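You operate a simulated robot arm through the tools that you are given. There is no shell and no other tool.

You are at the controls of a simulated two-armed robot. One attempt, no reset.

Task
Steam the yellow spool in the pot until the green lamp lights.
Fine: rest the lid on the drip plate, lid on before the steam, then shut the steam. Set down upright: domed lid.
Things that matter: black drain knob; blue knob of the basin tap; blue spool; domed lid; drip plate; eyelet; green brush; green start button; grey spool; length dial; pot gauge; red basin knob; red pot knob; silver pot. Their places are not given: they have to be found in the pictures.

The check looks at the end state, three seconds after you hand in, the way a careful person would. Anything else that was tipped, shoved, dropped, spilled or broken makes it a failure. Lids that push on must go on centred and level and be pressed home; caps that screw on are set level and turned clockwise until they are tight.

Robot
Two 7-joint arms with fingered hands on one trunk that stands fixed in place. Base frame: the origin is at the foot of the trunk, x ahead of it, y to its left, z up. Lengths are in m, angles in rad, forces in N, time in s.
The left shoulder is at [0.061, 0.173, 1.116], the right one opposite. With the tool pointing down near the work surface each hand reaches from about 0.1 to 0.8 m from the base axis, measured 20 degrees to its own side. Payload 3.5 kg a hand.
The TCP of each hand is the grasp point between the finger pads, 0.025 m short of the fingertips. In the tool frame z runs along the fingers and y along their closing line. The gripper opens to 0.088 m. The gripper's body begins 0.029 m behind the TCP. The gripper is a hand of 3 fingers: y runs from the thumb to the fingers, the wrist lies at [-0.013, -0.097, -0.162] in the tool frame, and closing takes about 1.5 s.
Orientation is that of the tool frame in the base frame, as [roll, pitch, yaw] about the fixed x, y, z axes, in that order (R = Rz(yaw) Ry(pitch) Rx(roll)). With the fingers straight down and the wrist toward the robot, the tool's x, y and z point along [0, 1, 0], [1, 0, 0] and [0, 0, -1] of the base frame.

Tools
- The arms move only by the tool servo_tool. It takes "left_increments", "right_increments" or both (then of equal length, played together; a hand with none holds still); each is a list of rows, each an object (a shift or turn left out is 0, a gripper value left out holds the last) with "dr": the turn, a rotation vector about the tool's x, y, z in rad, a list of three; "translation": the shift along the tool's x, y, z in m, a list of three; "hand": the opening, from 0 (shut) to 1 (fully open). In form: [{"dr": [ax, ay, az], "translation": [x, y, z], "hand": hand}, ...]. A call has 1 to 20 rows; each row shifts and turns the commanded pose from where the row before left it, along the tool's axes as they then stand. A row lasts 0.2 s, in which the tool goes at most 0.05 m and 0.15 rad; a call with a longer step from one row to the next is refused whole, and so is a gripper value outside its range. A pose out of reach is approached as far as the arm can. The call stops where the force on the tool passes 40 N (or 10 N more than at its start, if that is more) or the arm is blocked; 0.2 s more then pass. Each finger travels about 0.072 m/s and halts on what it meets, pressing with about 29 N; the grip force reading is that of the motor and also rises with nothing between the fingers. The clock runs only during rows and for 0.2 s after the last one: add rows that do not move to give the fingers time. It gives the time, the measured TCP pose, the force on the tool (base axes), the opening and the grip force at its end, in the units of the frame above (readings bear some noise), with the torque about the TCP (base axes, N m) and any sound that the robot's microphone picked up.
- Cameras (640 x 400 px; columns grow to the right, rows downward): "scene" is now at [0.1646, -0.0472, 1.3626]; the picture's right is [-0.48, -0.87, 0.08], its down [-0.39, 0.13, -0.91] and it looks along [0.78, -0.47, -0.40] (base axes); focal length 240 px, centre (320, 200). "left" rides on the left gripper at [-0.058, -0.085, -0.099] in its tool frame; the picture's right is [-0.67, -0.35, 0.66], its down [0.69, -0.63, 0.37] and it looks along [0.28, 0.69, 0.66] (tool axes); focal length 261 px, centre (320, 200). "right" rides on the right gripper at [0.058, -0.085, -0.099] in its tool frame; the picture's right is [-0.67, 0.35, -0.66], its down [-0.69, -0.63, 0.37] and it looks along [-0.28, 0.69, 0.66] (tool axes); focal length 261 px, centre (320, 200).
- get_image(camera): a new picture of that camera. It takes no simulated time.
- move_column(by): slides the trunk up (or, below 0, down) by that many m; the arms and the scene camera ride with it, the base frame stays. It gives what a move gives, with no picture.
- set_grasp(shape, hand): the hand has 3 fingers and takes this shape, open, in about a second: jaw (thumb against the fingers, like two jaws); tri (thumb and two fingers); tip (a fingertip pinch); poke (one finger out to press); point (the index stretched); flat (the hand flat); cup (the hand cupped); fist (a fist). The gripper value then closes the fingers along that shape, each until it touches; the sizes above hold for jaw. It gives what a move gives, with no picture.
- pan_tilt(pan, tilt): turns the head with the scene camera to pan (to the left, within 1.501 rad either way) and tilt (down, from -0.506 to 1.204), counted from straight ahead of the robot. It gives what a move gives.
- locate(camera, pixels): for up to 12 pixels [column, row] of the newest picture of that camera ("zoom" is the newest enlarged one), the place [x, y, z] in the base frame of the surface seen there, good to about 0.002 m. It takes no simulated time.
- enlarge(camera, box): a new picture of the part [left, top, right, bottom] of that camera's present view, enlarged. It takes no simulated time.
- close_job(): hands the job in; it is judged then, once.

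Unless the task says otherwise, let go and move clear before handing in.

The tools are called after "Emit:" as name(argument=value, ...) on one line, values as JSON. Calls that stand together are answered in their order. servo_tool: Moves the arms, as the interface text tells. Its arguments: {"type":"object","properties":{"left_increments":{"type":"array","items":{"type":"object","properties":{"dr":{"type":"array","items":{"type":"number"}},"translation":{"type":"array","items":{"type":"number"}},"hand":{"type":"number"}}}},"right_increments":{"type":"array","items":{"type":"object","properties":{"dr":{"type":"array","items":{"type":"number"}},"translation":{"type":"array","items":{"type":"number"}},"hand":{"type":"number"}}}}},"required":[]} The other tools are called the same way: move_column (by) slides the trunk up or down; set_grasp (shape, hand) gives the hand a shape; pan_tilt (pan, tilt) turns the head that bears the scene camera; get_image (camera) takes a picture; locate (camera, pixels) gives the place of the surface under pixels of a picture; enlarge (camera, box) takes an enlarged picture of a part of a camera's view; close_job () hands the job in.

At the start:

```text
clock: 0.0
left_ee_pos: [0.4429, -0.0282, 1.2667]
left_tcp_rot: [-3.141, -0.001, 1.571]
left_force: [0.4, 0.0, -0.2]
left_wrist_torque: [0.04, -0.04, 0.01]
left_grip_width: 0.0876
left_grip_force: 0.0
left_shape: jaw
right_ee_pos: [0.3337, -0.4501, 1.2704]
right_tcp_rot: [3.139, 0.002, 1.572]
right_force: [0.2, 0.7, -0.8]
right_wrist_torque: [0.0, -0.02, -0.01]
right_grip_width: 0.0879
right_grip_force: 0.2
right_shape: jaw
trunk travel left (down, up): [-0.2, 0.255]
head pan, tilt: [-0.513, 0.267]
```

scene: 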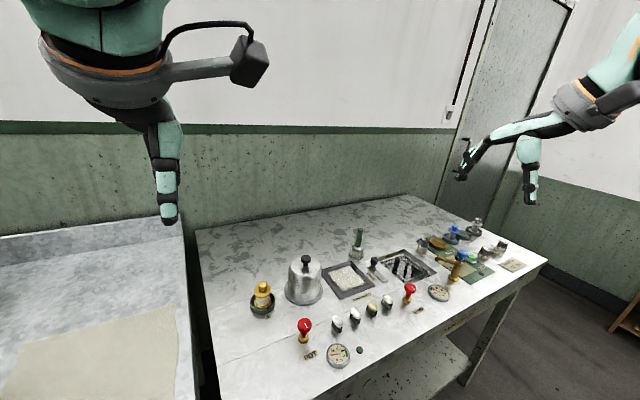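
right: 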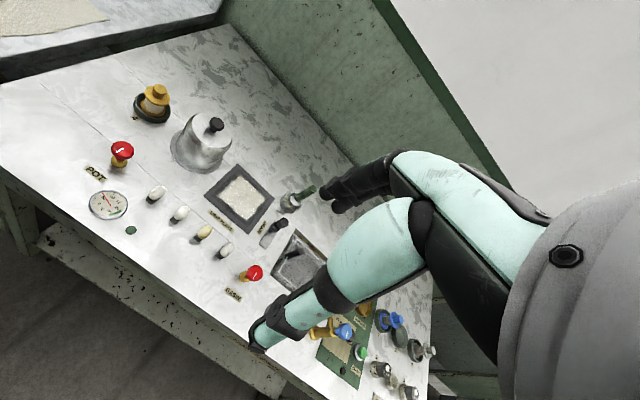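
left: 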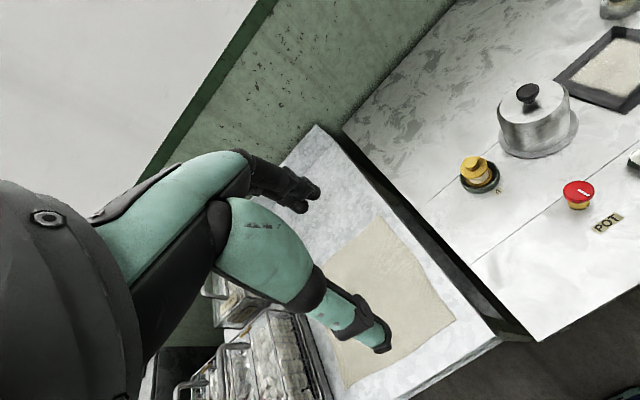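

The pictures show the yellow spool (about 262,290), the pot with lid (305,280), the drip plate (348,280) and the red pot knob (304,325). I'll look closer before moving.

Emit:
enlarge(camera="scene", box=[230, 220, 400, 375])

Emit:
enlarge(camera="scene", box=[340, 200, 550, 340])

Emit:
locate(camera="scene", pixels=[[263, 285], [262, 300], [305, 259], [303, 268], [304, 290], [304, 323], [338, 350], [360, 350], [348, 277], [336, 326], [280, 330], [323, 300]])

```text
2.58 times, centred on (315, 298) of scene
```

zoom: 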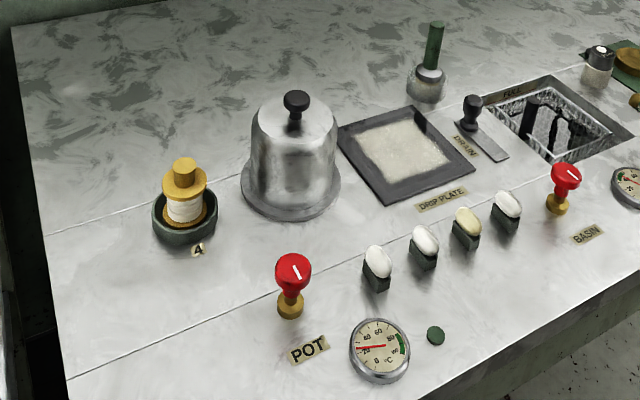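

```text
2.86 times, centred on (445, 270) of scene
```

zoom: 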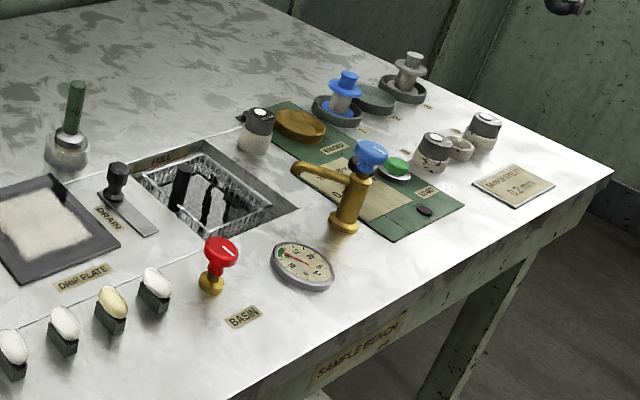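

```text
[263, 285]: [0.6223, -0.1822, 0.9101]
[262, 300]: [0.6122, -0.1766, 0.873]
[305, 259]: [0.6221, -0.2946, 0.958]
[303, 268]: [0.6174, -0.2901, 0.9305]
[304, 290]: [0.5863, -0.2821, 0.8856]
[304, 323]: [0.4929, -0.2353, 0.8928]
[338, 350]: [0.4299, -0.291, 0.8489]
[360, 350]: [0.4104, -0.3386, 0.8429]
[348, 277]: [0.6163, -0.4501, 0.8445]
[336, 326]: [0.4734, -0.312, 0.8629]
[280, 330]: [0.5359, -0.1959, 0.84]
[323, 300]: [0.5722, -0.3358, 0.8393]
```

The pot is near (0.615,-0.29) and the bench top is at z≈0.84. I'll tilt the head down for a better view of the pot and knob.

Emit:
pan_tilt(pan=-0.5, tilt=0.65)

Emit:
get_image(camera="scene")

Emit:
enlarge(camera="left", box=[440, 40, 640, 240])

Emit:
enlarge(camera="right", box=[70, 70, 290, 270])

```text
clock: 0.8
left_ee_pos: [0.4438, -0.0295, 1.2651]
left_tcp_rot: [3.141, 0.0, 1.571]
left_force: [-0.1, 0.6, 0.4]
left_wrist_torque: [0.01, 0.0, 0.0]
left_grip_width: 0.0874
left_grip_force: 0.0
left_shape: jaw
right_ee_pos: [0.3331, -0.4492, 1.27]
right_tcp_rot: [3.141, 0.003, 1.572]
right_force: [0.1, -0.9, -0.7]
right_wrist_torque: [-0.01, 0.02, 0.0]
right_grip_width: 0.0877
right_grip_force: 0.1
right_shape: jaw
trunk travel left (down, up): [-0.2, 0.255]
head pan, tilt: [-0.499, 0.649]
```

```text
taken
```

scene: 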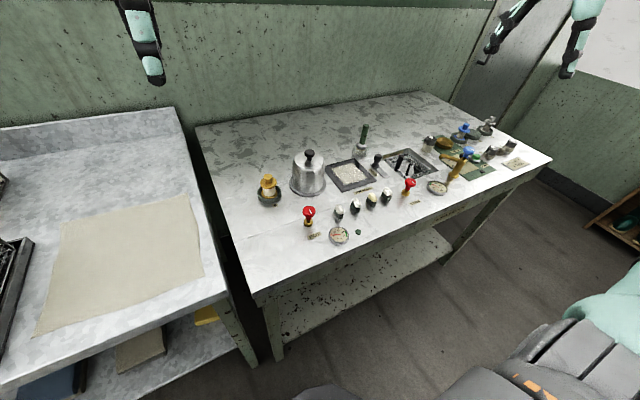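

```text
2.00 times, centred on (540, 140) of left
```

zoom: 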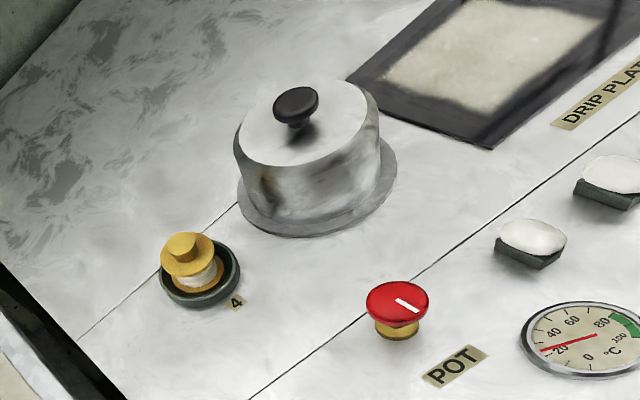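

```text
2.00 times, centred on (180, 170) of right
```

zoom: 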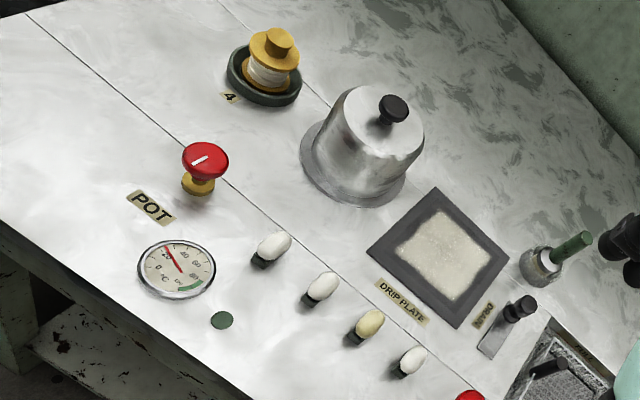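

The lid knob, flange and dome are clear in the right zoom (lid knob 393,105). I'll measure their heights and centres there.

Emit:
locate(camera="zoom", pixels=[[393, 103], [391, 122], [352, 110], [415, 128], [345, 180], [325, 190], [400, 192], [320, 125], [302, 155], [405, 160], [390, 195], [440, 250]])

Emit:
locate(camera="zoom", pixels=[[279, 38], [270, 52], [262, 72], [290, 95], [232, 75], [204, 158], [195, 183], [200, 160], [222, 320], [175, 268], [435, 200], [435, 190]])

Emit:
enlarge(camera="scene", box=[250, 130, 390, 250])

```text
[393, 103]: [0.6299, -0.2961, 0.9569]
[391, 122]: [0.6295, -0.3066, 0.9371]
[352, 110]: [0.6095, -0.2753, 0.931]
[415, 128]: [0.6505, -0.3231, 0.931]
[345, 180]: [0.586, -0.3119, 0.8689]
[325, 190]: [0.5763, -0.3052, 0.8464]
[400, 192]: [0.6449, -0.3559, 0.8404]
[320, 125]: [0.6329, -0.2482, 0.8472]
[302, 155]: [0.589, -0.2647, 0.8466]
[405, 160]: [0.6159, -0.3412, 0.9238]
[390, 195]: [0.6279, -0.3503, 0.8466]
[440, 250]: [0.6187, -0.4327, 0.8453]
```

```text
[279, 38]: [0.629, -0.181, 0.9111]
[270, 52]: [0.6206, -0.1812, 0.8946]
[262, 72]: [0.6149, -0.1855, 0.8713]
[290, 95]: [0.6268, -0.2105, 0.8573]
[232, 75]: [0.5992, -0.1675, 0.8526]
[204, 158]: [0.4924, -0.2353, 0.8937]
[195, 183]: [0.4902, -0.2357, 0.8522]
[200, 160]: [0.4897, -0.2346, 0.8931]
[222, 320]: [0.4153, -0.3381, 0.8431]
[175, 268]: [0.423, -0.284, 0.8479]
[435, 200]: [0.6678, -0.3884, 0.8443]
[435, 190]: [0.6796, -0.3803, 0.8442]
```

```text
3.33 times, centred on (320, 190) of scene
```

zoom: 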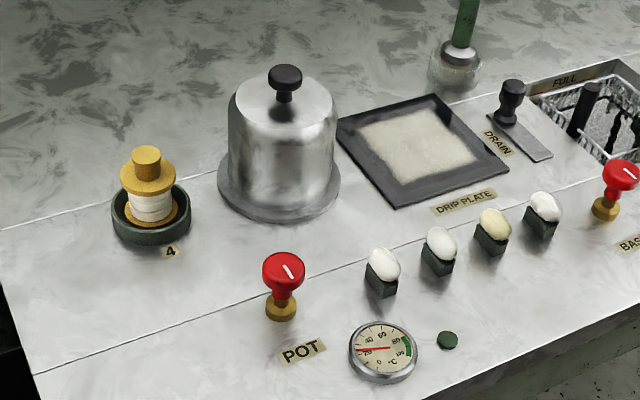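

Lid top is at z≈0.931 with its knob up to 0.957 near (0.627,-0.296). I'll bring the right hand above it and move the left arm aside.

Emit:
servo_tool(right_increments=[{"translation": [0.015, 0.029, 0.019], "hand": 1}, {"translation": [0.015, 0.029, 0.019]}, {"translation": [0.015, 0.029, 0.019]}, {"translation": [0.015, 0.029, 0.019]}, {"translation": [0.015, 0.029, 0.019]}, {"translation": [0.015, 0.029, 0.019]}, {"translation": [0.015, 0.029, 0.019]}, {"translation": [0.015, 0.029, 0.019]}, {"translation": [0.015, 0.029, 0.019]}, {"translation": [0.015, 0.029, 0.019]}, {}, {}], left_increments=[{"translation": [0.02, 0, 0]}, {"translation": [0.02, 0, 0]}, {"translation": [0.02, 0, 0]}, {"translation": [0.02, 0, 0]}, {"translation": [0.02, 0, 0]}, {"translation": [0.02, 0, 0]}, {"translation": [0.02, 0, 0]}, {"translation": [0.02, 0, 0]}, {"translation": [0.02, 0, 0]}, {"translation": [0.02, 0, 0]}, {}, {}])

Emit:
get_image(camera="right")

Emit:
get_image(camera="scene")

```text
clock: 3.5
left_ee_pos: [0.4434, 0.1718, 1.2675]
left_tcp_rot: [-3.14, 0.002, 1.572]
left_force: [1.0, -0.8, -0.2]
left_wrist_torque: [-0.02, 0.02, 0.0]
left_grip_width: 0.0875
left_grip_force: 0.1
left_shape: jaw
right_ee_pos: [0.6224, -0.2986, 1.0806]
right_tcp_rot: [3.14, 0.001, 1.568]
right_force: [0.8, 0.1, 0.3]
right_wrist_torque: [0.0, -0.01, 0.03]
right_grip_width: 0.0879
right_grip_force: 0.0
right_shape: jaw
trunk travel left (down, up): [-0.2, 0.255]
head pan, tilt: [-0.499, 0.649]
```

```text
taken
```

right: 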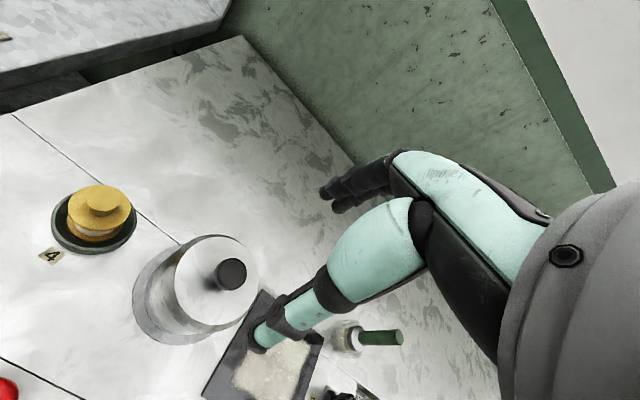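

```text
taken
```

scene: 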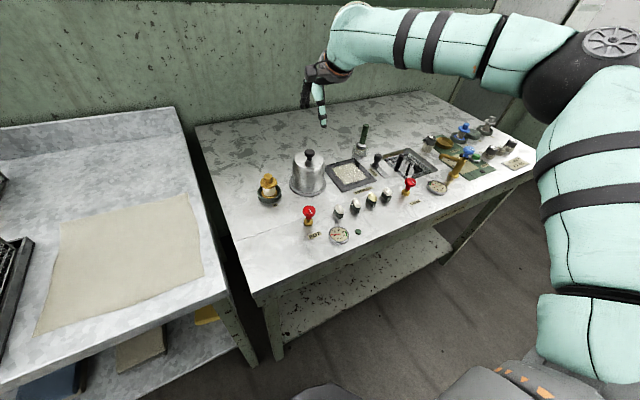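

Emit:
locate(camera="right", pixels=[[217, 274], [231, 258], [246, 273], [232, 289], [231, 273], [180, 270], [255, 255], [213, 236], [210, 330], [102, 185], [103, 202], [118, 200]])

Emit:
enlarge(camera="right", box=[30, 150, 290, 380])

```text
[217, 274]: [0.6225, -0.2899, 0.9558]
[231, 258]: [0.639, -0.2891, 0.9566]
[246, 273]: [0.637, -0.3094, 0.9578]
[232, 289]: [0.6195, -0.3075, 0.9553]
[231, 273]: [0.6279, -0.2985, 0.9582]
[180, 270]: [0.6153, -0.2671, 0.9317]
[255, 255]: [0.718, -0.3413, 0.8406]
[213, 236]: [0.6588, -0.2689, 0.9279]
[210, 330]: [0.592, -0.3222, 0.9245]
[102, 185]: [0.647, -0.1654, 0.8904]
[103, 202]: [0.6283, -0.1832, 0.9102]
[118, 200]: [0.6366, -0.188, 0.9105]
```

```text
1.74 times, centred on (160, 265) of right
```

zoom: 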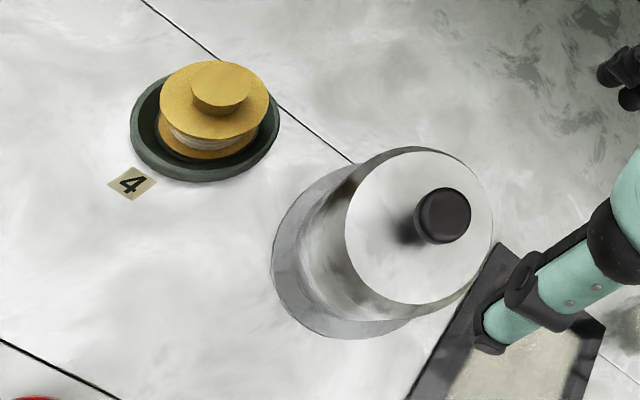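

Lid knob centre is at (0.629,-0.299), top 0.957, diameter ~0.024. I'll descend so the fingertips stay a few mm above the lid top.

Emit:
servo_tool(right_increments=[{"translation": [0, 0.0065, 0]}, {"translation": [0, 0, 0.025]}, {"translation": [0, 0, 0.025]}, {"translation": [0, 0, 0.025]}, {"translation": [0, 0, 0.02]}, {"translation": [0, 0, 0.015]}, {"translation": [0, 0, 0.007]}, {}])

Emit:
get_image(camera="right")

Emit:
enlarge(camera="scene", box=[250, 110, 390, 220])

```text
clock: 5.2
left_ee_pos: [0.445, 0.1716, 1.2674]
left_tcp_rot: [3.14, 0.001, 1.571]
left_force: [-0.7, -0.6, 0.2]
left_wrist_torque: [0.0, 0.0, 0.0]
left_grip_width: 0.0877
left_grip_force: 0.1
left_shape: jaw
right_ee_pos: [0.6117, -0.308, 0.9703]
right_tcp_rot: [3.14, 0.003, 1.57]
right_force: [-0.6, 0.4, 0.0]
right_wrist_torque: [0.0, -0.01, -0.01]
right_grip_width: 0.0879
right_grip_force: 0.2
right_shape: jaw
right hand out of reach, approached as far as the arm can: row 3, 4, 5, 6
trunk travel left (down, up): [-0.2, 0.255]
head pan, tilt: [-0.499, 0.649]
```

```text
taken
```

right: 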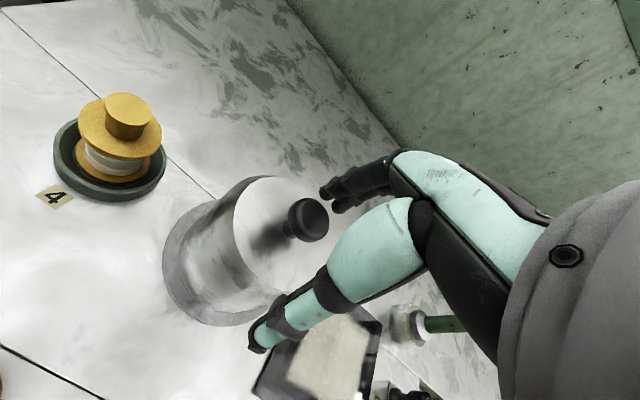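

```text
3.64 times, centred on (320, 165) of scene
```

zoom: 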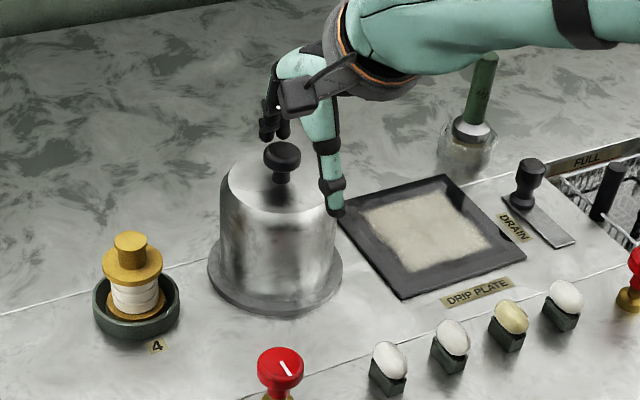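

The arm reported out of reach at this trunk height and stopped at (0.612,-0.308,0.970), clear of the knob. I'll back up and lower the trunk.

Emit:
servo_tool(right_increments=[{"translation": [0, 0, -0.03]}, {"translation": [0, 0, -0.04]}, {"translation": [0, 0, -0.04]}, {"translation": [0, 0, -0.04]}, {"translation": [0, 0, -0.04]}, {}])

Emit:
move_column(by=-0.13)

Emit:
get_image(camera="right")

Emit:
get_image(camera="scene")

```text
clock: 6.7
left_ee_pos: [0.4433, 0.1701, 1.267]
left_tcp_rot: [3.14, -0.001, 1.571]
left_force: [-0.1, 0.5, -0.1]
left_wrist_torque: [0.01, -0.01, 0.01]
left_grip_width: 0.0874
left_grip_force: 0.0
left_shape: jaw
right_ee_pos: [0.6137, -0.3076, 1.157]
right_tcp_rot: [3.14, 0.001, 1.571]
right_force: [0.5, 0.2, -0.7]
right_wrist_torque: [-0.01, -0.01, 0.0]
right_grip_width: 0.088
right_grip_force: 0.0
right_shape: jaw
trunk travel left (down, up): [-0.2, 0.255]
head pan, tilt: [-0.499, 0.649]
```

```text
clock: 8.2
left_ee_pos: [0.4417, 0.1708, 1.1369]
left_tcp_rot: [3.14, 0.003, 1.572]
left_force: [0.2, -0.8, -0.4]
left_wrist_torque: [-0.02, -0.02, 0.02]
left_grip_width: 0.0876
left_grip_force: 0.2
left_shape: jaw
right_ee_pos: [0.6126, -0.3065, 1.0298]
right_tcp_rot: [3.137, 0.002, 1.571]
right_force: [0.2, -0.3, 0.3]
right_wrist_torque: [0.04, 0.0, -0.01]
right_grip_width: 0.0879
right_grip_force: 0.2
right_shape: jaw
trunk travel left (down, up): [-0.07, 0.385]
head pan, tilt: [-0.499, 0.649]
```

```text
taken
```

right: 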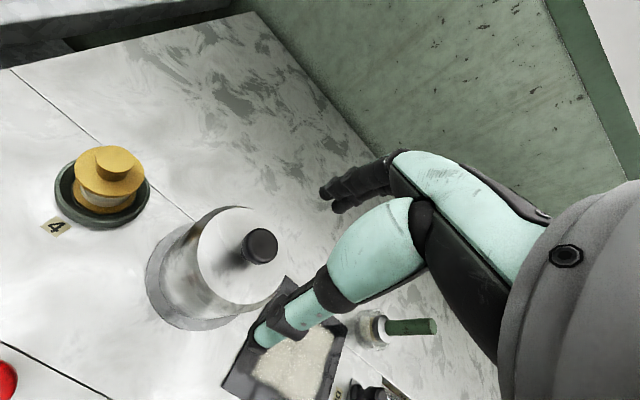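

```text
taken
```

scene: 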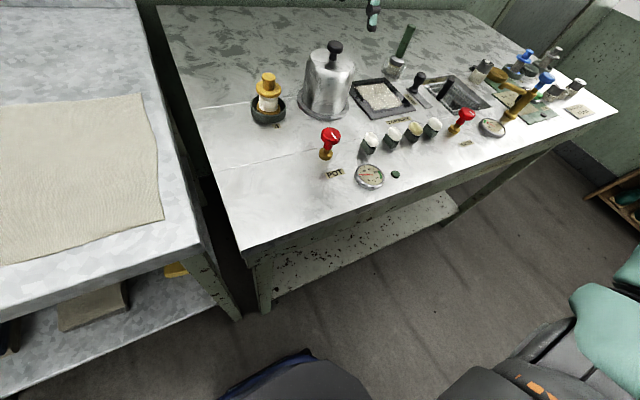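

Trunk is lower now. I'll move over the knob (0.629,-0.299) and go partway down to test the reach.

Emit:
pan_tilt(pan=-0.5, tilt=0.42)

Emit:
servo_tool(right_increments=[{"translation": [0.008, 0.0165, 0]}, {"translation": [0, 0, 0.015]}, {"translation": [0, 0, 0.015]}, {}, {}])

Emit:
get_image(camera="right")

Emit:
enlarge(camera="scene", box=[240, 90, 440, 260])

```text
clock: 9.0
left_ee_pos: [0.4431, 0.1718, 1.1368]
left_tcp_rot: [-3.14, 0.001, 1.57]
left_force: [0.4, 0.2, -0.4]
left_wrist_torque: [0.02, -0.01, -0.01]
left_grip_width: 0.0877
left_grip_force: 0.1
left_shape: jaw
right_ee_pos: [0.6129, -0.3071, 1.0281]
right_tcp_rot: [3.138, 0.002, 1.571]
right_force: [0.6, -0.4, -0.7]
right_wrist_torque: [-0.01, 0.0, 0.02]
right_grip_width: 0.088
right_grip_force: 0.2
right_shape: jaw
trunk travel left (down, up): [-0.07, 0.385]
head pan, tilt: [-0.499, 0.421]
```

```text
clock: 10.2
left_ee_pos: [0.4441, 0.1714, 1.1363]
left_tcp_rot: [3.141, 0.001, 1.57]
left_force: [0.0, 0.1, -0.3]
left_wrist_torque: [0.02, -0.01, 0.03]
left_grip_width: 0.0875
left_grip_force: 0.0
left_shape: jaw
right_ee_pos: [0.6294, -0.2996, 0.9995]
right_tcp_rot: [3.14, 0.002, 1.57]
right_force: [-0.2, -0.5, -0.6]
right_wrist_torque: [-0.02, -0.01, -0.01]
right_grip_width: 0.0877
right_grip_force: 0.2
right_shape: jaw
trunk travel left (down, up): [-0.07, 0.385]
head pan, tilt: [-0.499, 0.421]
```

```text
taken
```

right: 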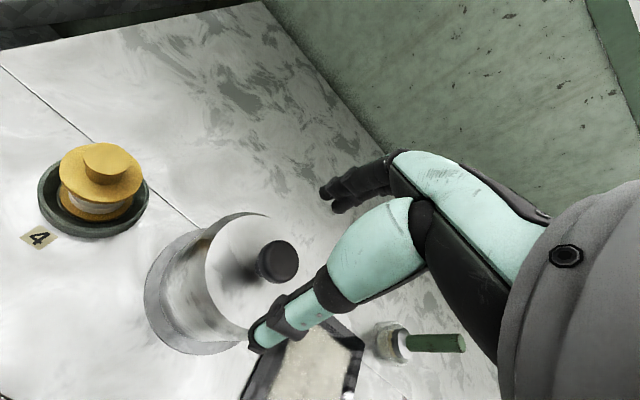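

```text
2.35 times, centred on (340, 175) of scene
```

zoom: 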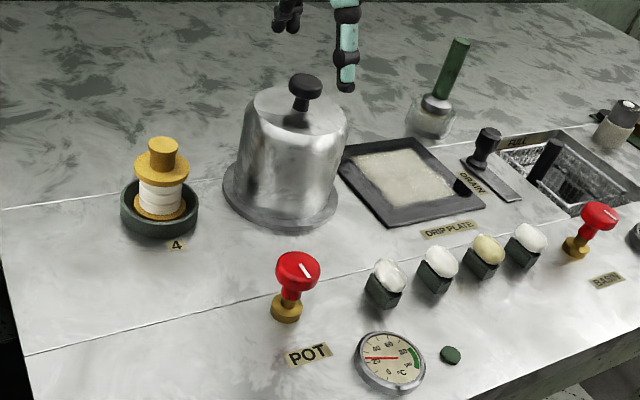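

Reach is fine now; the TCP is at (0.629,-0.300,1.000). I'll recheck the knob centre from this closer view.

Emit:
locate(camera="right", pixels=[[262, 261], [278, 243], [296, 258], [278, 277], [278, 259], [240, 255], [300, 245]])

Emit:
locate(camera="zoom", pixels=[[305, 85], [304, 103], [286, 30], [345, 85], [298, 112], [413, 150], [418, 182], [420, 220], [343, 150], [405, 140], [480, 208]])

```text
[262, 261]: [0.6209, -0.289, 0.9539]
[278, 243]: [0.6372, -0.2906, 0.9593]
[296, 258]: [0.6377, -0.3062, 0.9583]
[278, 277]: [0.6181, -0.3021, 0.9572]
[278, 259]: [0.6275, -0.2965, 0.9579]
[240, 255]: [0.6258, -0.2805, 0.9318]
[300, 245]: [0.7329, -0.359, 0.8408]
```

```text
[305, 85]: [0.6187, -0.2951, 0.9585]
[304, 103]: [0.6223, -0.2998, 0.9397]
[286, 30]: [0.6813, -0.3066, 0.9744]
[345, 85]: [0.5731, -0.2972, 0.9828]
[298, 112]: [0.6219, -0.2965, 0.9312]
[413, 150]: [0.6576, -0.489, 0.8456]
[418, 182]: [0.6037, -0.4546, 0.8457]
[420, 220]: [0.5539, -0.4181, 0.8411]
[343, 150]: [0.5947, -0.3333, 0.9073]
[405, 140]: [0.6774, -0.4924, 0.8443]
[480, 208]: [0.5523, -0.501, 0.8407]
```

Knob centre ≈(0.628,-0.298) lies between thumb and fingers. I'll descend to TCP z≈0.962 and close.

Emit:
servo_tool(right_increments=[{"translation": [0.001, -0.001, 0.015]}, {"translation": [0, 0, 0.015]}, {"translation": [0, 0, 0.0075]}, {}, {"hand": 0.5}, {"hand": 0.4}, {"hand": 0.3}, {"hand": 0.2}, {"hand": 0.1}, {"hand": 0.0}, {"hand": 0.0}, {"hand": 0.0}, {"hand": 0.0}, {"hand": 0.0}])

Emit:
get_image(camera="right")

Emit:
enlarge(camera="scene", box=[240, 90, 440, 260])

```text
clock: 13.2
left_ee_pos: [0.4435, 0.1716, 1.1361]
left_tcp_rot: [-3.142, 0.0, 1.569]
left_force: [0.3, -0.9, 0.0]
left_wrist_torque: [-0.02, 0.01, 0.01]
left_grip_width: 0.088
left_grip_force: 0.1
left_shape: jaw
right_ee_pos: [0.6295, -0.2979, 0.9592]
right_tcp_rot: [3.139, 0.001, 1.57]
right_force: [1.9, -0.4, -1.0]
right_wrist_torque: [-0.1, -0.15, -0.05]
right_grip_width: 0.0189
right_grip_force: 29.4
right_shape: jaw
trunk travel left (down, up): [-0.07, 0.385]
head pan, tilt: [-0.499, 0.421]
```

```text
taken
```

right: 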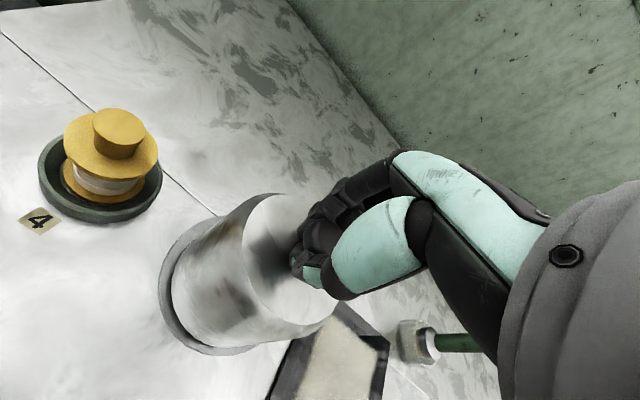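

```text
2.35 times, centred on (340, 175) of scene
```

zoom: 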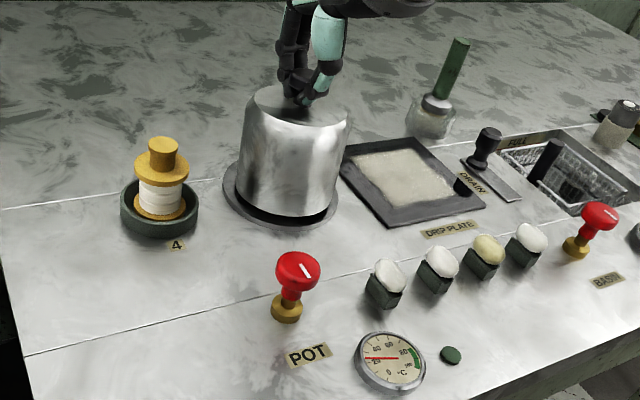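

The grip holds (width 0.019, 29 N) and the dome has already come up a touch off its flange. I'll lift it straight up and look.

Emit:
servo_tool(right_increments=[{"translation": [0, 0, -0.005], "hand": 0}, {"translation": [0, 0, -0.01]}, {"translation": [0, 0, -0.015]}, {"translation": [0, 0, -0.02]}, {"translation": [0, 0, -0.025]}, {"translation": [0, 0, -0.025]}, {}, {}])

Emit:
get_image(camera="right")

Emit:
enlarge(camera="scene", box=[240, 50, 440, 260])

```text
clock: 15.0
left_ee_pos: [0.4431, 0.1718, 1.1358]
left_tcp_rot: [3.141, 0.0, 1.57]
left_force: [0.2, 0.5, 1.2]
left_wrist_torque: [0.0, -0.02, 0.01]
left_grip_width: 0.0877
left_grip_force: 0.2
left_shape: jaw
right_ee_pos: [0.6303, -0.2957, 1.0609]
right_tcp_rot: [3.14, 0.002, 1.571]
right_force: [-0.6, 0.8, -0.8]
right_wrist_torque: [0.04, 0.03, 0.0]
right_grip_width: 0.0182
right_grip_force: 29.0
right_shape: jaw
trunk travel left (down, up): [-0.07, 0.385]
head pan, tilt: [-0.499, 0.421]
```

```text
taken
```

right: 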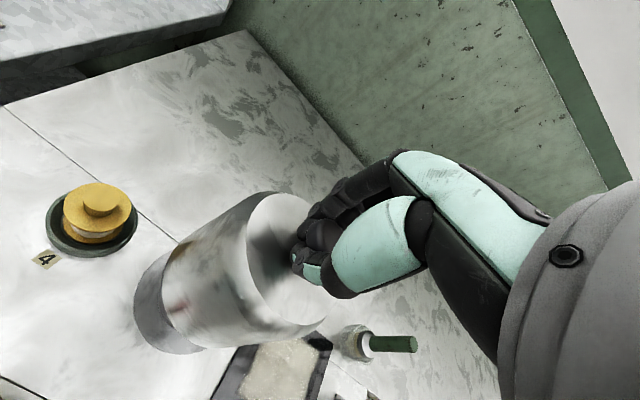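

```text
1.90 times, centred on (340, 155) of scene
```

zoom: 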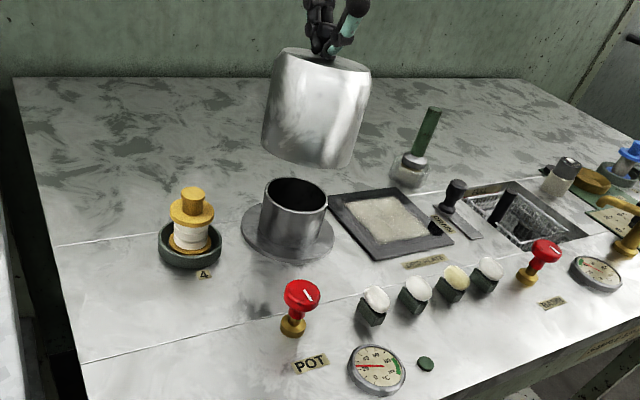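

The lid came off and hangs slightly tilted. I'll measure its tilt from points on its top and sides, and the pot's rim and drip plate outline.

Emit:
locate(camera="zoom", pixels=[[290, 55], [300, 70], [330, 75], [362, 75], [270, 140], [300, 160], [345, 160], [295, 178], [265, 190], [325, 203], [290, 208], [290, 258]])

Emit:
locate(camera="right", pixels=[[270, 205], [255, 230], [265, 280], [300, 310], [255, 255], [200, 345], [165, 320], [325, 312]])

Emit:
enlarge(camera="scene", box=[290, 60, 380, 150])

Emit:
enlarge(camera="left", box=[0, 0, 640, 400])

```text
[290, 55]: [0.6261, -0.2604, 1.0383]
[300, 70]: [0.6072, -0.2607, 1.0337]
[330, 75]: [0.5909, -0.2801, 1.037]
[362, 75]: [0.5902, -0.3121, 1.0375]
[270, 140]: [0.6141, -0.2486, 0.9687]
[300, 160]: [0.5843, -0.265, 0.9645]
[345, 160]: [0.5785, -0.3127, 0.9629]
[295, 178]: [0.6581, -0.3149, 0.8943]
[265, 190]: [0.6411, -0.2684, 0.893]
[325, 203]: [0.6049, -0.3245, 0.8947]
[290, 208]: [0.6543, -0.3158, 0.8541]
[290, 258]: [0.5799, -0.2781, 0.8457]
```

```text
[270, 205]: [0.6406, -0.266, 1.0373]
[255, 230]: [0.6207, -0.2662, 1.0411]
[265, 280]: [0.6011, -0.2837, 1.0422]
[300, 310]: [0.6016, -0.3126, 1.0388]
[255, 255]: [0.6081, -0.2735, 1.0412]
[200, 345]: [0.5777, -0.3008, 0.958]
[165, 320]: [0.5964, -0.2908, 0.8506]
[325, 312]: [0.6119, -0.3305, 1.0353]
```

```text
4.44 times, centred on (335, 105) of scene
```

zoom: 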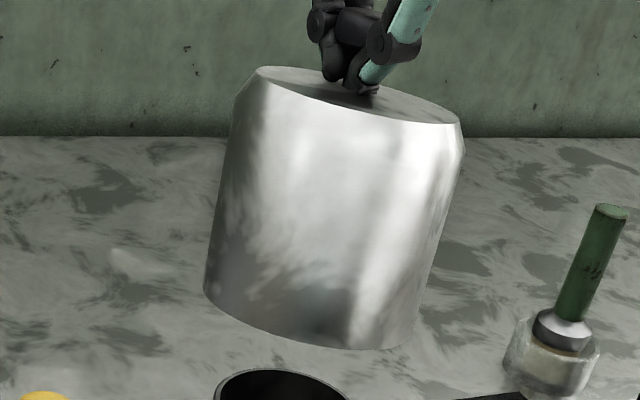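

```text
1.00 times, centred on (320, 200) of left (not enlarged: the box is as wide or as high as the picture)
```

zoom: 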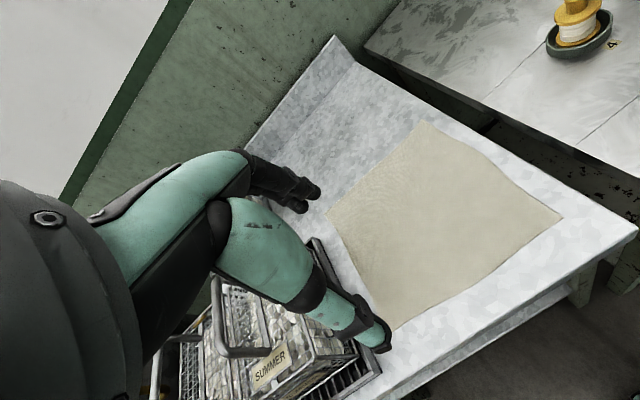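

The lid's top dips toward +x and −y by about 0.1 rad each. Next I'll find the drip plate's corners.

Emit:
enlarge(camera="scene", box=[320, 120, 460, 230])

```text
3.64 times, centred on (390, 175) of scene
```

zoom: 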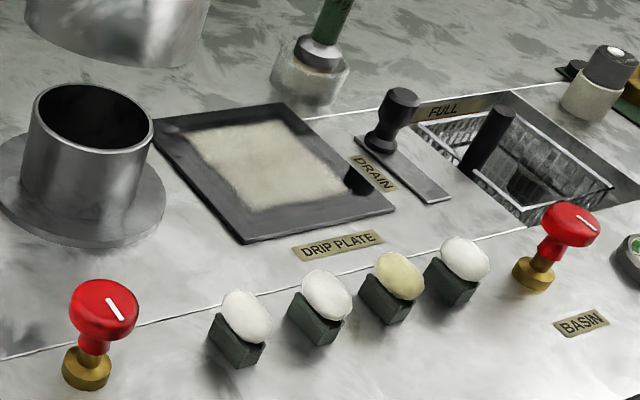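

Emit:
locate(camera="zoom", pixels=[[160, 124], [278, 106], [388, 208], [246, 237], [192, 130], [285, 122], [350, 180], [252, 208], [272, 165], [310, 50], [397, 95], [380, 140]])

Emit:
locate(camera="scene", pixels=[[332, 140]])

```text
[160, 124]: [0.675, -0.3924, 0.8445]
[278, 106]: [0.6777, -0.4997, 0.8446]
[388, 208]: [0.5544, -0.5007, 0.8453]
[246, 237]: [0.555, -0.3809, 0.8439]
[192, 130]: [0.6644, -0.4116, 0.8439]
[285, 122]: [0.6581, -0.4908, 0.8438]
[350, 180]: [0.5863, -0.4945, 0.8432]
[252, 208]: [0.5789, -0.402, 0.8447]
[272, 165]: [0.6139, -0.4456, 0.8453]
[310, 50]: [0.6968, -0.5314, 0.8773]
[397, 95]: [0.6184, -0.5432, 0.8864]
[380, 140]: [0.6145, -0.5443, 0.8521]
```

```text
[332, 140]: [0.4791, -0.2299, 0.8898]
```

The plate is a square centred at (0.616,-0.441), z≈0.8445. I'll carry the lid over it, then level it with a small tool turn and look again.

Emit:
servo_tool(right_increments=[{"translation": [-0.02, -0.002, 0]}, {"translation": [-0.025, -0.002, 0]}, {"translation": [-0.025, -0.002, 0]}, {"translation": [-0.025, -0.002, 0]}, {"translation": [-0.025, -0.003, 0]}, {"translation": [-0.025, -0.003, 0]}, {"dr": [-0.05, -0.05, 0]}, {"dr": [-0.05, -0.05, 0]}, {}, {}])

Emit:
get_image(camera="right")

Emit:
enlarge(camera="scene", box=[320, 40, 460, 180])

```text
clock: 17.2
left_ee_pos: [0.4439, 0.1727, 1.1366]
left_tcp_rot: [-3.141, 0.0, 1.57]
left_force: [1.1, 0.0, -0.4]
left_wrist_torque: [-0.03, -0.02, 0.02]
left_grip_width: 0.0878
left_grip_force: 0.1
left_shape: jaw
right_ee_pos: [0.6161, -0.4409, 1.0606]
right_tcp_rot: [3.039, 0.101, 1.565]
right_force: [-0.1, -0.4, -1.4]
right_wrist_torque: [0.02, -0.03, 0.0]
right_grip_width: 0.0181
right_grip_force: 29.5
right_shape: jaw
trunk travel left (down, up): [-0.07, 0.385]
head pan, tilt: [-0.499, 0.421]
```

```text
taken
```

right: 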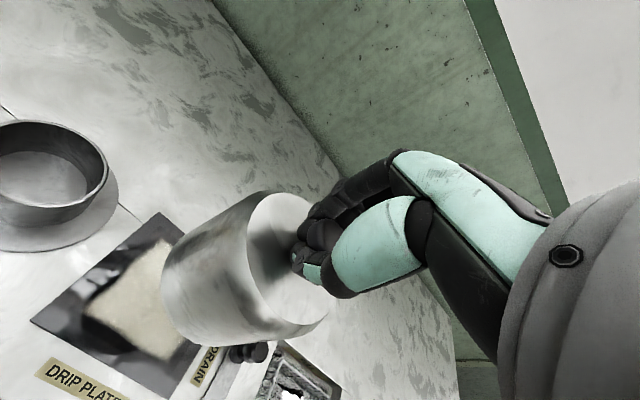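

```text
2.86 times, centred on (390, 110) of scene
```

zoom: 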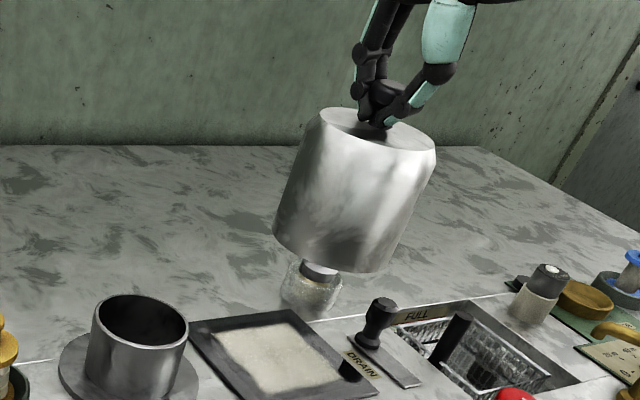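

The tilt in the scene looks larger now (bottom rim leans left). I'll measure the lid's top and bottom edges precisely.

Emit:
locate(camera="zoom", pixels=[[330, 116], [345, 132], [420, 143], [425, 136], [405, 140], [275, 232], [300, 252], [340, 268], [385, 270], [295, 180], [345, 205], [415, 195]])

Emit:
locate(camera="right", pixels=[[285, 198], [270, 208], [255, 235], [265, 265], [280, 300], [300, 315], [320, 310], [310, 295], [290, 290], [265, 222], [290, 210], [245, 255]])

```text
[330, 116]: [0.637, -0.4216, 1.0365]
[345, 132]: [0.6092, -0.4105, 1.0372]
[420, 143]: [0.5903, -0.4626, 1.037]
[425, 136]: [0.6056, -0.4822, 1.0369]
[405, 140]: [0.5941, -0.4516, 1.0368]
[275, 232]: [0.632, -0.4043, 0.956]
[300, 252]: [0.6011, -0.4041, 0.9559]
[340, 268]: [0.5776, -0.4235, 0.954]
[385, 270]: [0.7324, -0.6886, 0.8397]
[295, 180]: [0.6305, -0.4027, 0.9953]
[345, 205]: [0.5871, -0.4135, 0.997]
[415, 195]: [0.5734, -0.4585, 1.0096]
```

```text
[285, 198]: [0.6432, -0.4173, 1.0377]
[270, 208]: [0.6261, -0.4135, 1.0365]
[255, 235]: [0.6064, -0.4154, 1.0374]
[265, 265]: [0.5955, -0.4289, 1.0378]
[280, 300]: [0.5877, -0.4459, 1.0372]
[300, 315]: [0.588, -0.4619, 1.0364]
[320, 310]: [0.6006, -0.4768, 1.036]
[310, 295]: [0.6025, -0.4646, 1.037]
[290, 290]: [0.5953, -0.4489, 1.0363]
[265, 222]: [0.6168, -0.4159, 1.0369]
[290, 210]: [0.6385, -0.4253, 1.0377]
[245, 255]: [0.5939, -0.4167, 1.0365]
```

All lid-top points read z 1.036–1.038, so the lid is level now; the lean is only perspective. I'll descend 0.10 m straight down over the plate.

Emit:
servo_tool(right_increments=[{"translation": [0.004, 0, -0.0004]}, {"translation": [0.002, -0.002, 0.0198]}, {"translation": [0.002, -0.002, 0.0198]}, {"translation": [0.002, -0.002, 0.0198]}, {"translation": [0.002, -0.002, 0.0198]}, {"translation": [0.002, -0.002, 0.0198]}, {}, {}])

Emit:
enlarge(camera="scene", box=[310, 80, 450, 220])

```text
clock: 19.0
left_ee_pos: [0.4442, 0.1706, 1.1366]
left_tcp_rot: [-3.141, 0.0, 1.569]
left_force: [-0.7, 0.3, -0.1]
left_wrist_torque: [-0.02, -0.02, 0.0]
left_grip_width: 0.0877
left_grip_force: 0.0
left_shape: jaw
right_ee_pos: [0.6141, -0.439, 0.9603]
right_tcp_rot: [3.039, 0.1, 1.565]
right_force: [0.4, 0.0, -0.5]
right_wrist_torque: [0.01, -0.01, 0.01]
right_grip_width: 0.0177
right_grip_force: 29.0
right_shape: jaw
trunk travel left (down, up): [-0.07, 0.385]
head pan, tilt: [-0.499, 0.421]
```

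```text
2.86 times, centred on (380, 150) of scene
```

zoom: 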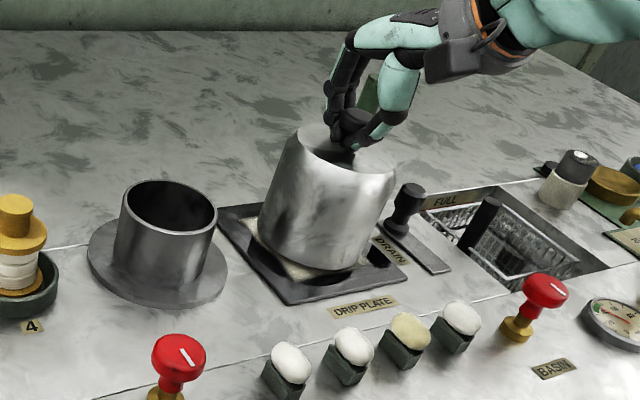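

It's close above the plate, but its sides look tilted relative to the pot's. I'll check with located points again.

Emit:
locate(camera="zoom", pixels=[[303, 132], [310, 150], [340, 166], [375, 172], [390, 168], [296, 150], [265, 225], [300, 160], [280, 240], [330, 180], [305, 260], [385, 185]])

Emit:
get_image(camera="right")

```text
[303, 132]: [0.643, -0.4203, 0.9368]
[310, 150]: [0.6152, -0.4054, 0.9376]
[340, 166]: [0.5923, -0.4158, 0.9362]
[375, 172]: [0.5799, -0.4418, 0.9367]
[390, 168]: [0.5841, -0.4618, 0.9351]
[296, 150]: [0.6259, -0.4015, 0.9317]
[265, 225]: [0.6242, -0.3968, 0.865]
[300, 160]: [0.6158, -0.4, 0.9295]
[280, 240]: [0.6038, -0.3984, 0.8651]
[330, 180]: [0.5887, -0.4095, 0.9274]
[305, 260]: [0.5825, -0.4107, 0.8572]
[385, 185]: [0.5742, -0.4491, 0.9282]
```

```text
taken
```

right: 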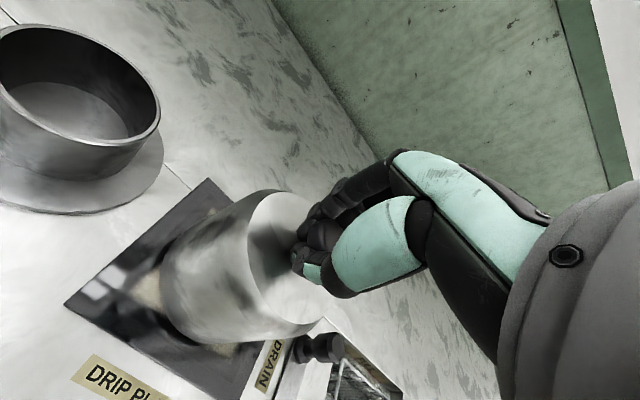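

Located points confirm it's level (top z≈0.936), bottom about 6 mm above the plate. I'll creep down until contact.

Emit:
servo_tool(right_increments=[{"translation": [0.0003, -0.0003, 0.003]}, {"translation": [0.0002, -0.0002, 0.002]}, {}, {}])

```text
clock: 20.0
left_ee_pos: [0.4437, 0.1716, 1.1358]
left_tcp_rot: [-3.141, 0.001, 1.571]
left_force: [0.7, 0.5, 0.8]
left_wrist_torque: [0.0, 0.01, 0.0]
left_grip_width: 0.0877
left_grip_force: 0.1
left_shape: jaw
right_ee_pos: [0.6144, -0.4377, 0.9556]
right_tcp_rot: [3.04, 0.101, 1.565]
right_force: [-0.1, 0.9, -1.3]
right_wrist_torque: [0.01, -0.02, -0.01]
right_grip_width: 0.018
right_grip_force: 29.1
right_shape: jaw
trunk travel left (down, up): [-0.07, 0.385]
head pan, tilt: [-0.499, 0.421]
```

Emit:
servo_tool(right_increments=[{"translation": [0.0001, -0.0001, 0.0015]}, {}, {"translation": [0.0001, -0.0001, 0.001]}, {}])

Emit:
enlarge(camera="scene", box=[345, 110, 435, 200])

```text
clock: 21.0
left_ee_pos: [0.4437, 0.1722, 1.1354]
left_tcp_rot: [3.141, 0.003, 1.57]
left_force: [0.5, 0.4, -0.7]
left_wrist_torque: [0.01, 0.02, 0.0]
left_grip_width: 0.0875
left_grip_force: 0.1
left_shape: jaw
right_ee_pos: [0.6138, -0.4382, 0.9545]
right_tcp_rot: [3.04, 0.1, 1.566]
right_force: [-0.5, 0.0, 0.1]
right_wrist_torque: [-0.02, -0.02, 0.02]
right_grip_width: 0.0179
right_grip_force: 29.3
right_shape: jaw
trunk travel left (down, up): [-0.07, 0.385]
head pan, tilt: [-0.499, 0.421]
```

```text
4.44 times, centred on (390, 155) of scene
```

zoom: 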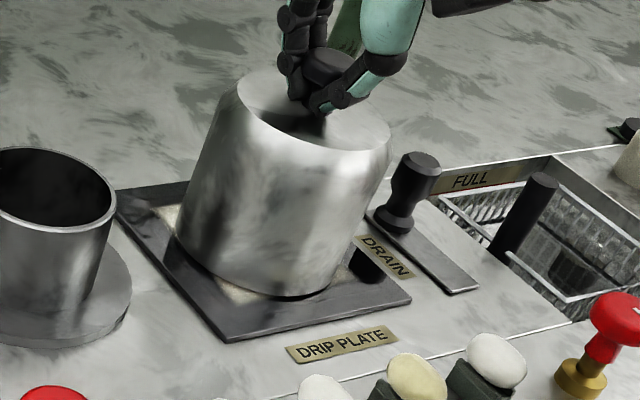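

Emit:
locate(camera="zoom", pixels=[[178, 235], [200, 262], [240, 285], [290, 293], [325, 285], [245, 90], [265, 125], [310, 143], [370, 148], [388, 135], [300, 300], [330, 288]])

```text
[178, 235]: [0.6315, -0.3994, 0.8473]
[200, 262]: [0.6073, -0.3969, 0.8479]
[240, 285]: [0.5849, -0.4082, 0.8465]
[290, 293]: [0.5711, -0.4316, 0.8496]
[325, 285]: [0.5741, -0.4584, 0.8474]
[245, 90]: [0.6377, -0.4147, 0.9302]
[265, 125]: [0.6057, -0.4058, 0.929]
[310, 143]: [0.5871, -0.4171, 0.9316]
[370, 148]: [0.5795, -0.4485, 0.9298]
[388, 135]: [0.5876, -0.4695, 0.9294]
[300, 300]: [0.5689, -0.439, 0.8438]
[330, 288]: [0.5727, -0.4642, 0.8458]
```

The bottom rim is level at z≈0.847, about 2–3 mm above the plate. Lowering further in tiny steps.

Emit:
servo_tool(right_increments=[{"translation": [0.0001, -0.0001, 0.001]}, {}, {"translation": [0.0001, -0.0001, 0.001]}, {}, {"translation": [0.0001, -0.0001, 0.0007]}, {}])

```text
clock: 22.4
left_ee_pos: [0.4415, 0.1719, 1.1368]
left_tcp_rot: [3.139, 0.003, 1.571]
left_force: [0.0, -0.5, 0.3]
left_wrist_torque: [-0.01, -0.03, -0.02]
left_grip_width: 0.0874
left_grip_force: 0.1
left_shape: jaw
right_ee_pos: [0.6123, -0.4376, 0.9526]
right_tcp_rot: [3.035, 0.103, 1.565]
right_force: [2.5, -0.7, 12.5]
right_wrist_torque: [-0.09, -0.05, -0.04]
right_grip_width: 0.0175
right_grip_force: 28.5
right_shape: jaw
trunk travel left (down, up): [-0.07, 0.385]
head pan, tilt: [-0.499, 0.421]
```

Contact at 12.5 N: the lid is resting on the plate. I'll open just enough to free the knob, then rise vertically.

Emit:
servo_tool(right_increments=[{"hand": 0.32}, {"translation": [-0.0003, 0.0003, -0.003], "hand": 0.4}, {"translation": [-0.0003, 0.0003, -0.003], "hand": 0.45}, {"translation": [-0.0005, 0.0005, -0.005], "hand": 0.5}, {}, {}])

Emit:
enlarge(camera="scene", box=[345, 110, 435, 200])

```text
clock: 23.8
left_ee_pos: [0.4441, 0.1709, 1.1355]
left_tcp_rot: [3.14, 0.0, 1.571]
left_force: [-0.1, -0.4, -0.9]
left_wrist_torque: [0.05, 0.01, -0.02]
left_grip_width: 0.0877
left_grip_force: 0.0
left_shape: jaw
right_ee_pos: [0.6149, -0.4383, 0.9602]
right_tcp_rot: [3.04, 0.101, 1.564]
right_force: [-0.4, -0.2, -0.3]
right_wrist_torque: [-0.02, 0.0, 0.02]
right_grip_width: 0.0435
right_grip_force: 0.0
right_shape: jaw
trunk travel left (down, up): [-0.07, 0.385]
head pan, tilt: [-0.499, 0.421]
```

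```text
4.44 times, centred on (390, 155) of scene
```

zoom: 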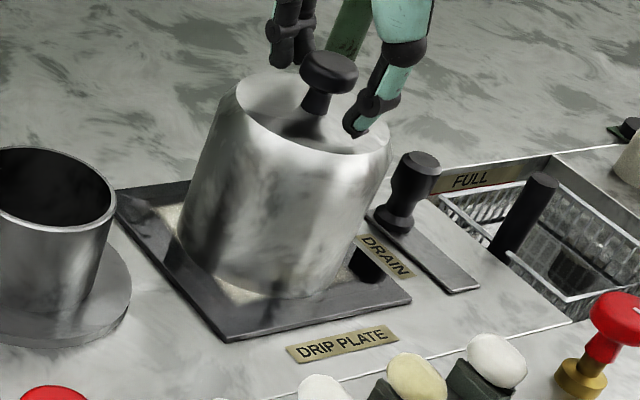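

The lid stands upright on the plate and the fingers are clear of the knob. I'll rise, level the hand and travel above the yellow spool.

Emit:
servo_tool(right_increments=[{"translation": [-0.002, 0.002, -0.02], "hand": 0.6}, {"translation": [-0.002, 0.002, -0.02], "hand": 0.8}, {"translation": [-0.003, 0.003, -0.03], "hand": 1.0}, {"dr": [0.05, 0.05, 0]}, {"dr": [0.05, 0.05, 0]}, {"translation": [0.03, 0.002, 0]}, {"translation": [0.03, 0.002, 0]}, {"translation": [0.03, 0.002, 0]}, {"translation": [0.03, 0.002, 0]}, {"translation": [0.03, 0.002, 0]}, {"translation": [0.03, 0.002, 0]}, {"translation": [0.03, 0.002, 0]}, {"translation": [0.03, 0.002, 0]}, {"translation": [0.015, 0, 0]}, {}, {}])

Emit:
get_image(camera="right")

Emit:
enlarge(camera="scene", box=[230, 60, 430, 240])

```text
clock: 27.2
left_ee_pos: [0.4432, 0.1712, 1.1358]
left_tcp_rot: [3.141, 0.0, 1.571]
left_force: [-0.2, 0.4, 0.9]
left_wrist_torque: [0.02, 0.0, -0.01]
left_grip_width: 0.0878
left_grip_force: 0.0
left_shape: jaw
right_ee_pos: [0.6293, -0.2027, 1.0331]
right_tcp_rot: [3.141, 0.002, 1.57]
right_force: [0.0, 0.3, -0.2]
right_wrist_torque: [0.04, -0.02, -0.02]
right_grip_width: 0.0875
right_grip_force: 0.1
right_shape: jaw
right hand out of reach, approached as far as the arm can: row 13, 14
trunk travel left (down, up): [-0.07, 0.385]
head pan, tilt: [-0.499, 0.421]
```

```text
taken
```

right: 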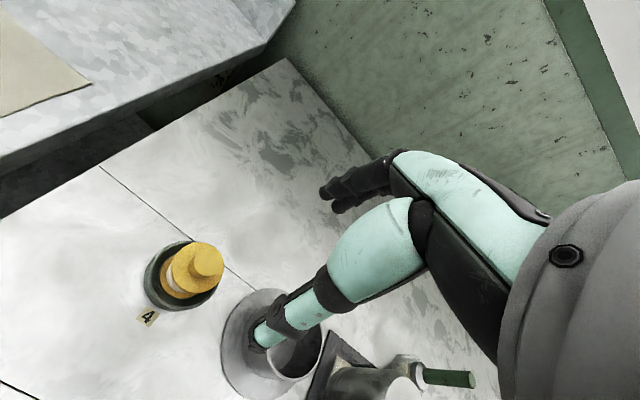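

```text
2.22 times, centred on (330, 150) of scene
```

zoom: 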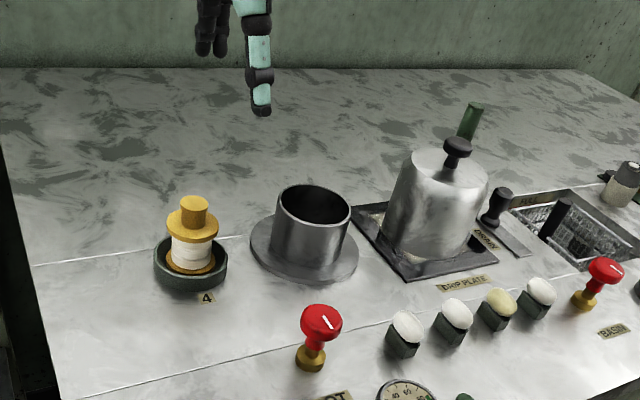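

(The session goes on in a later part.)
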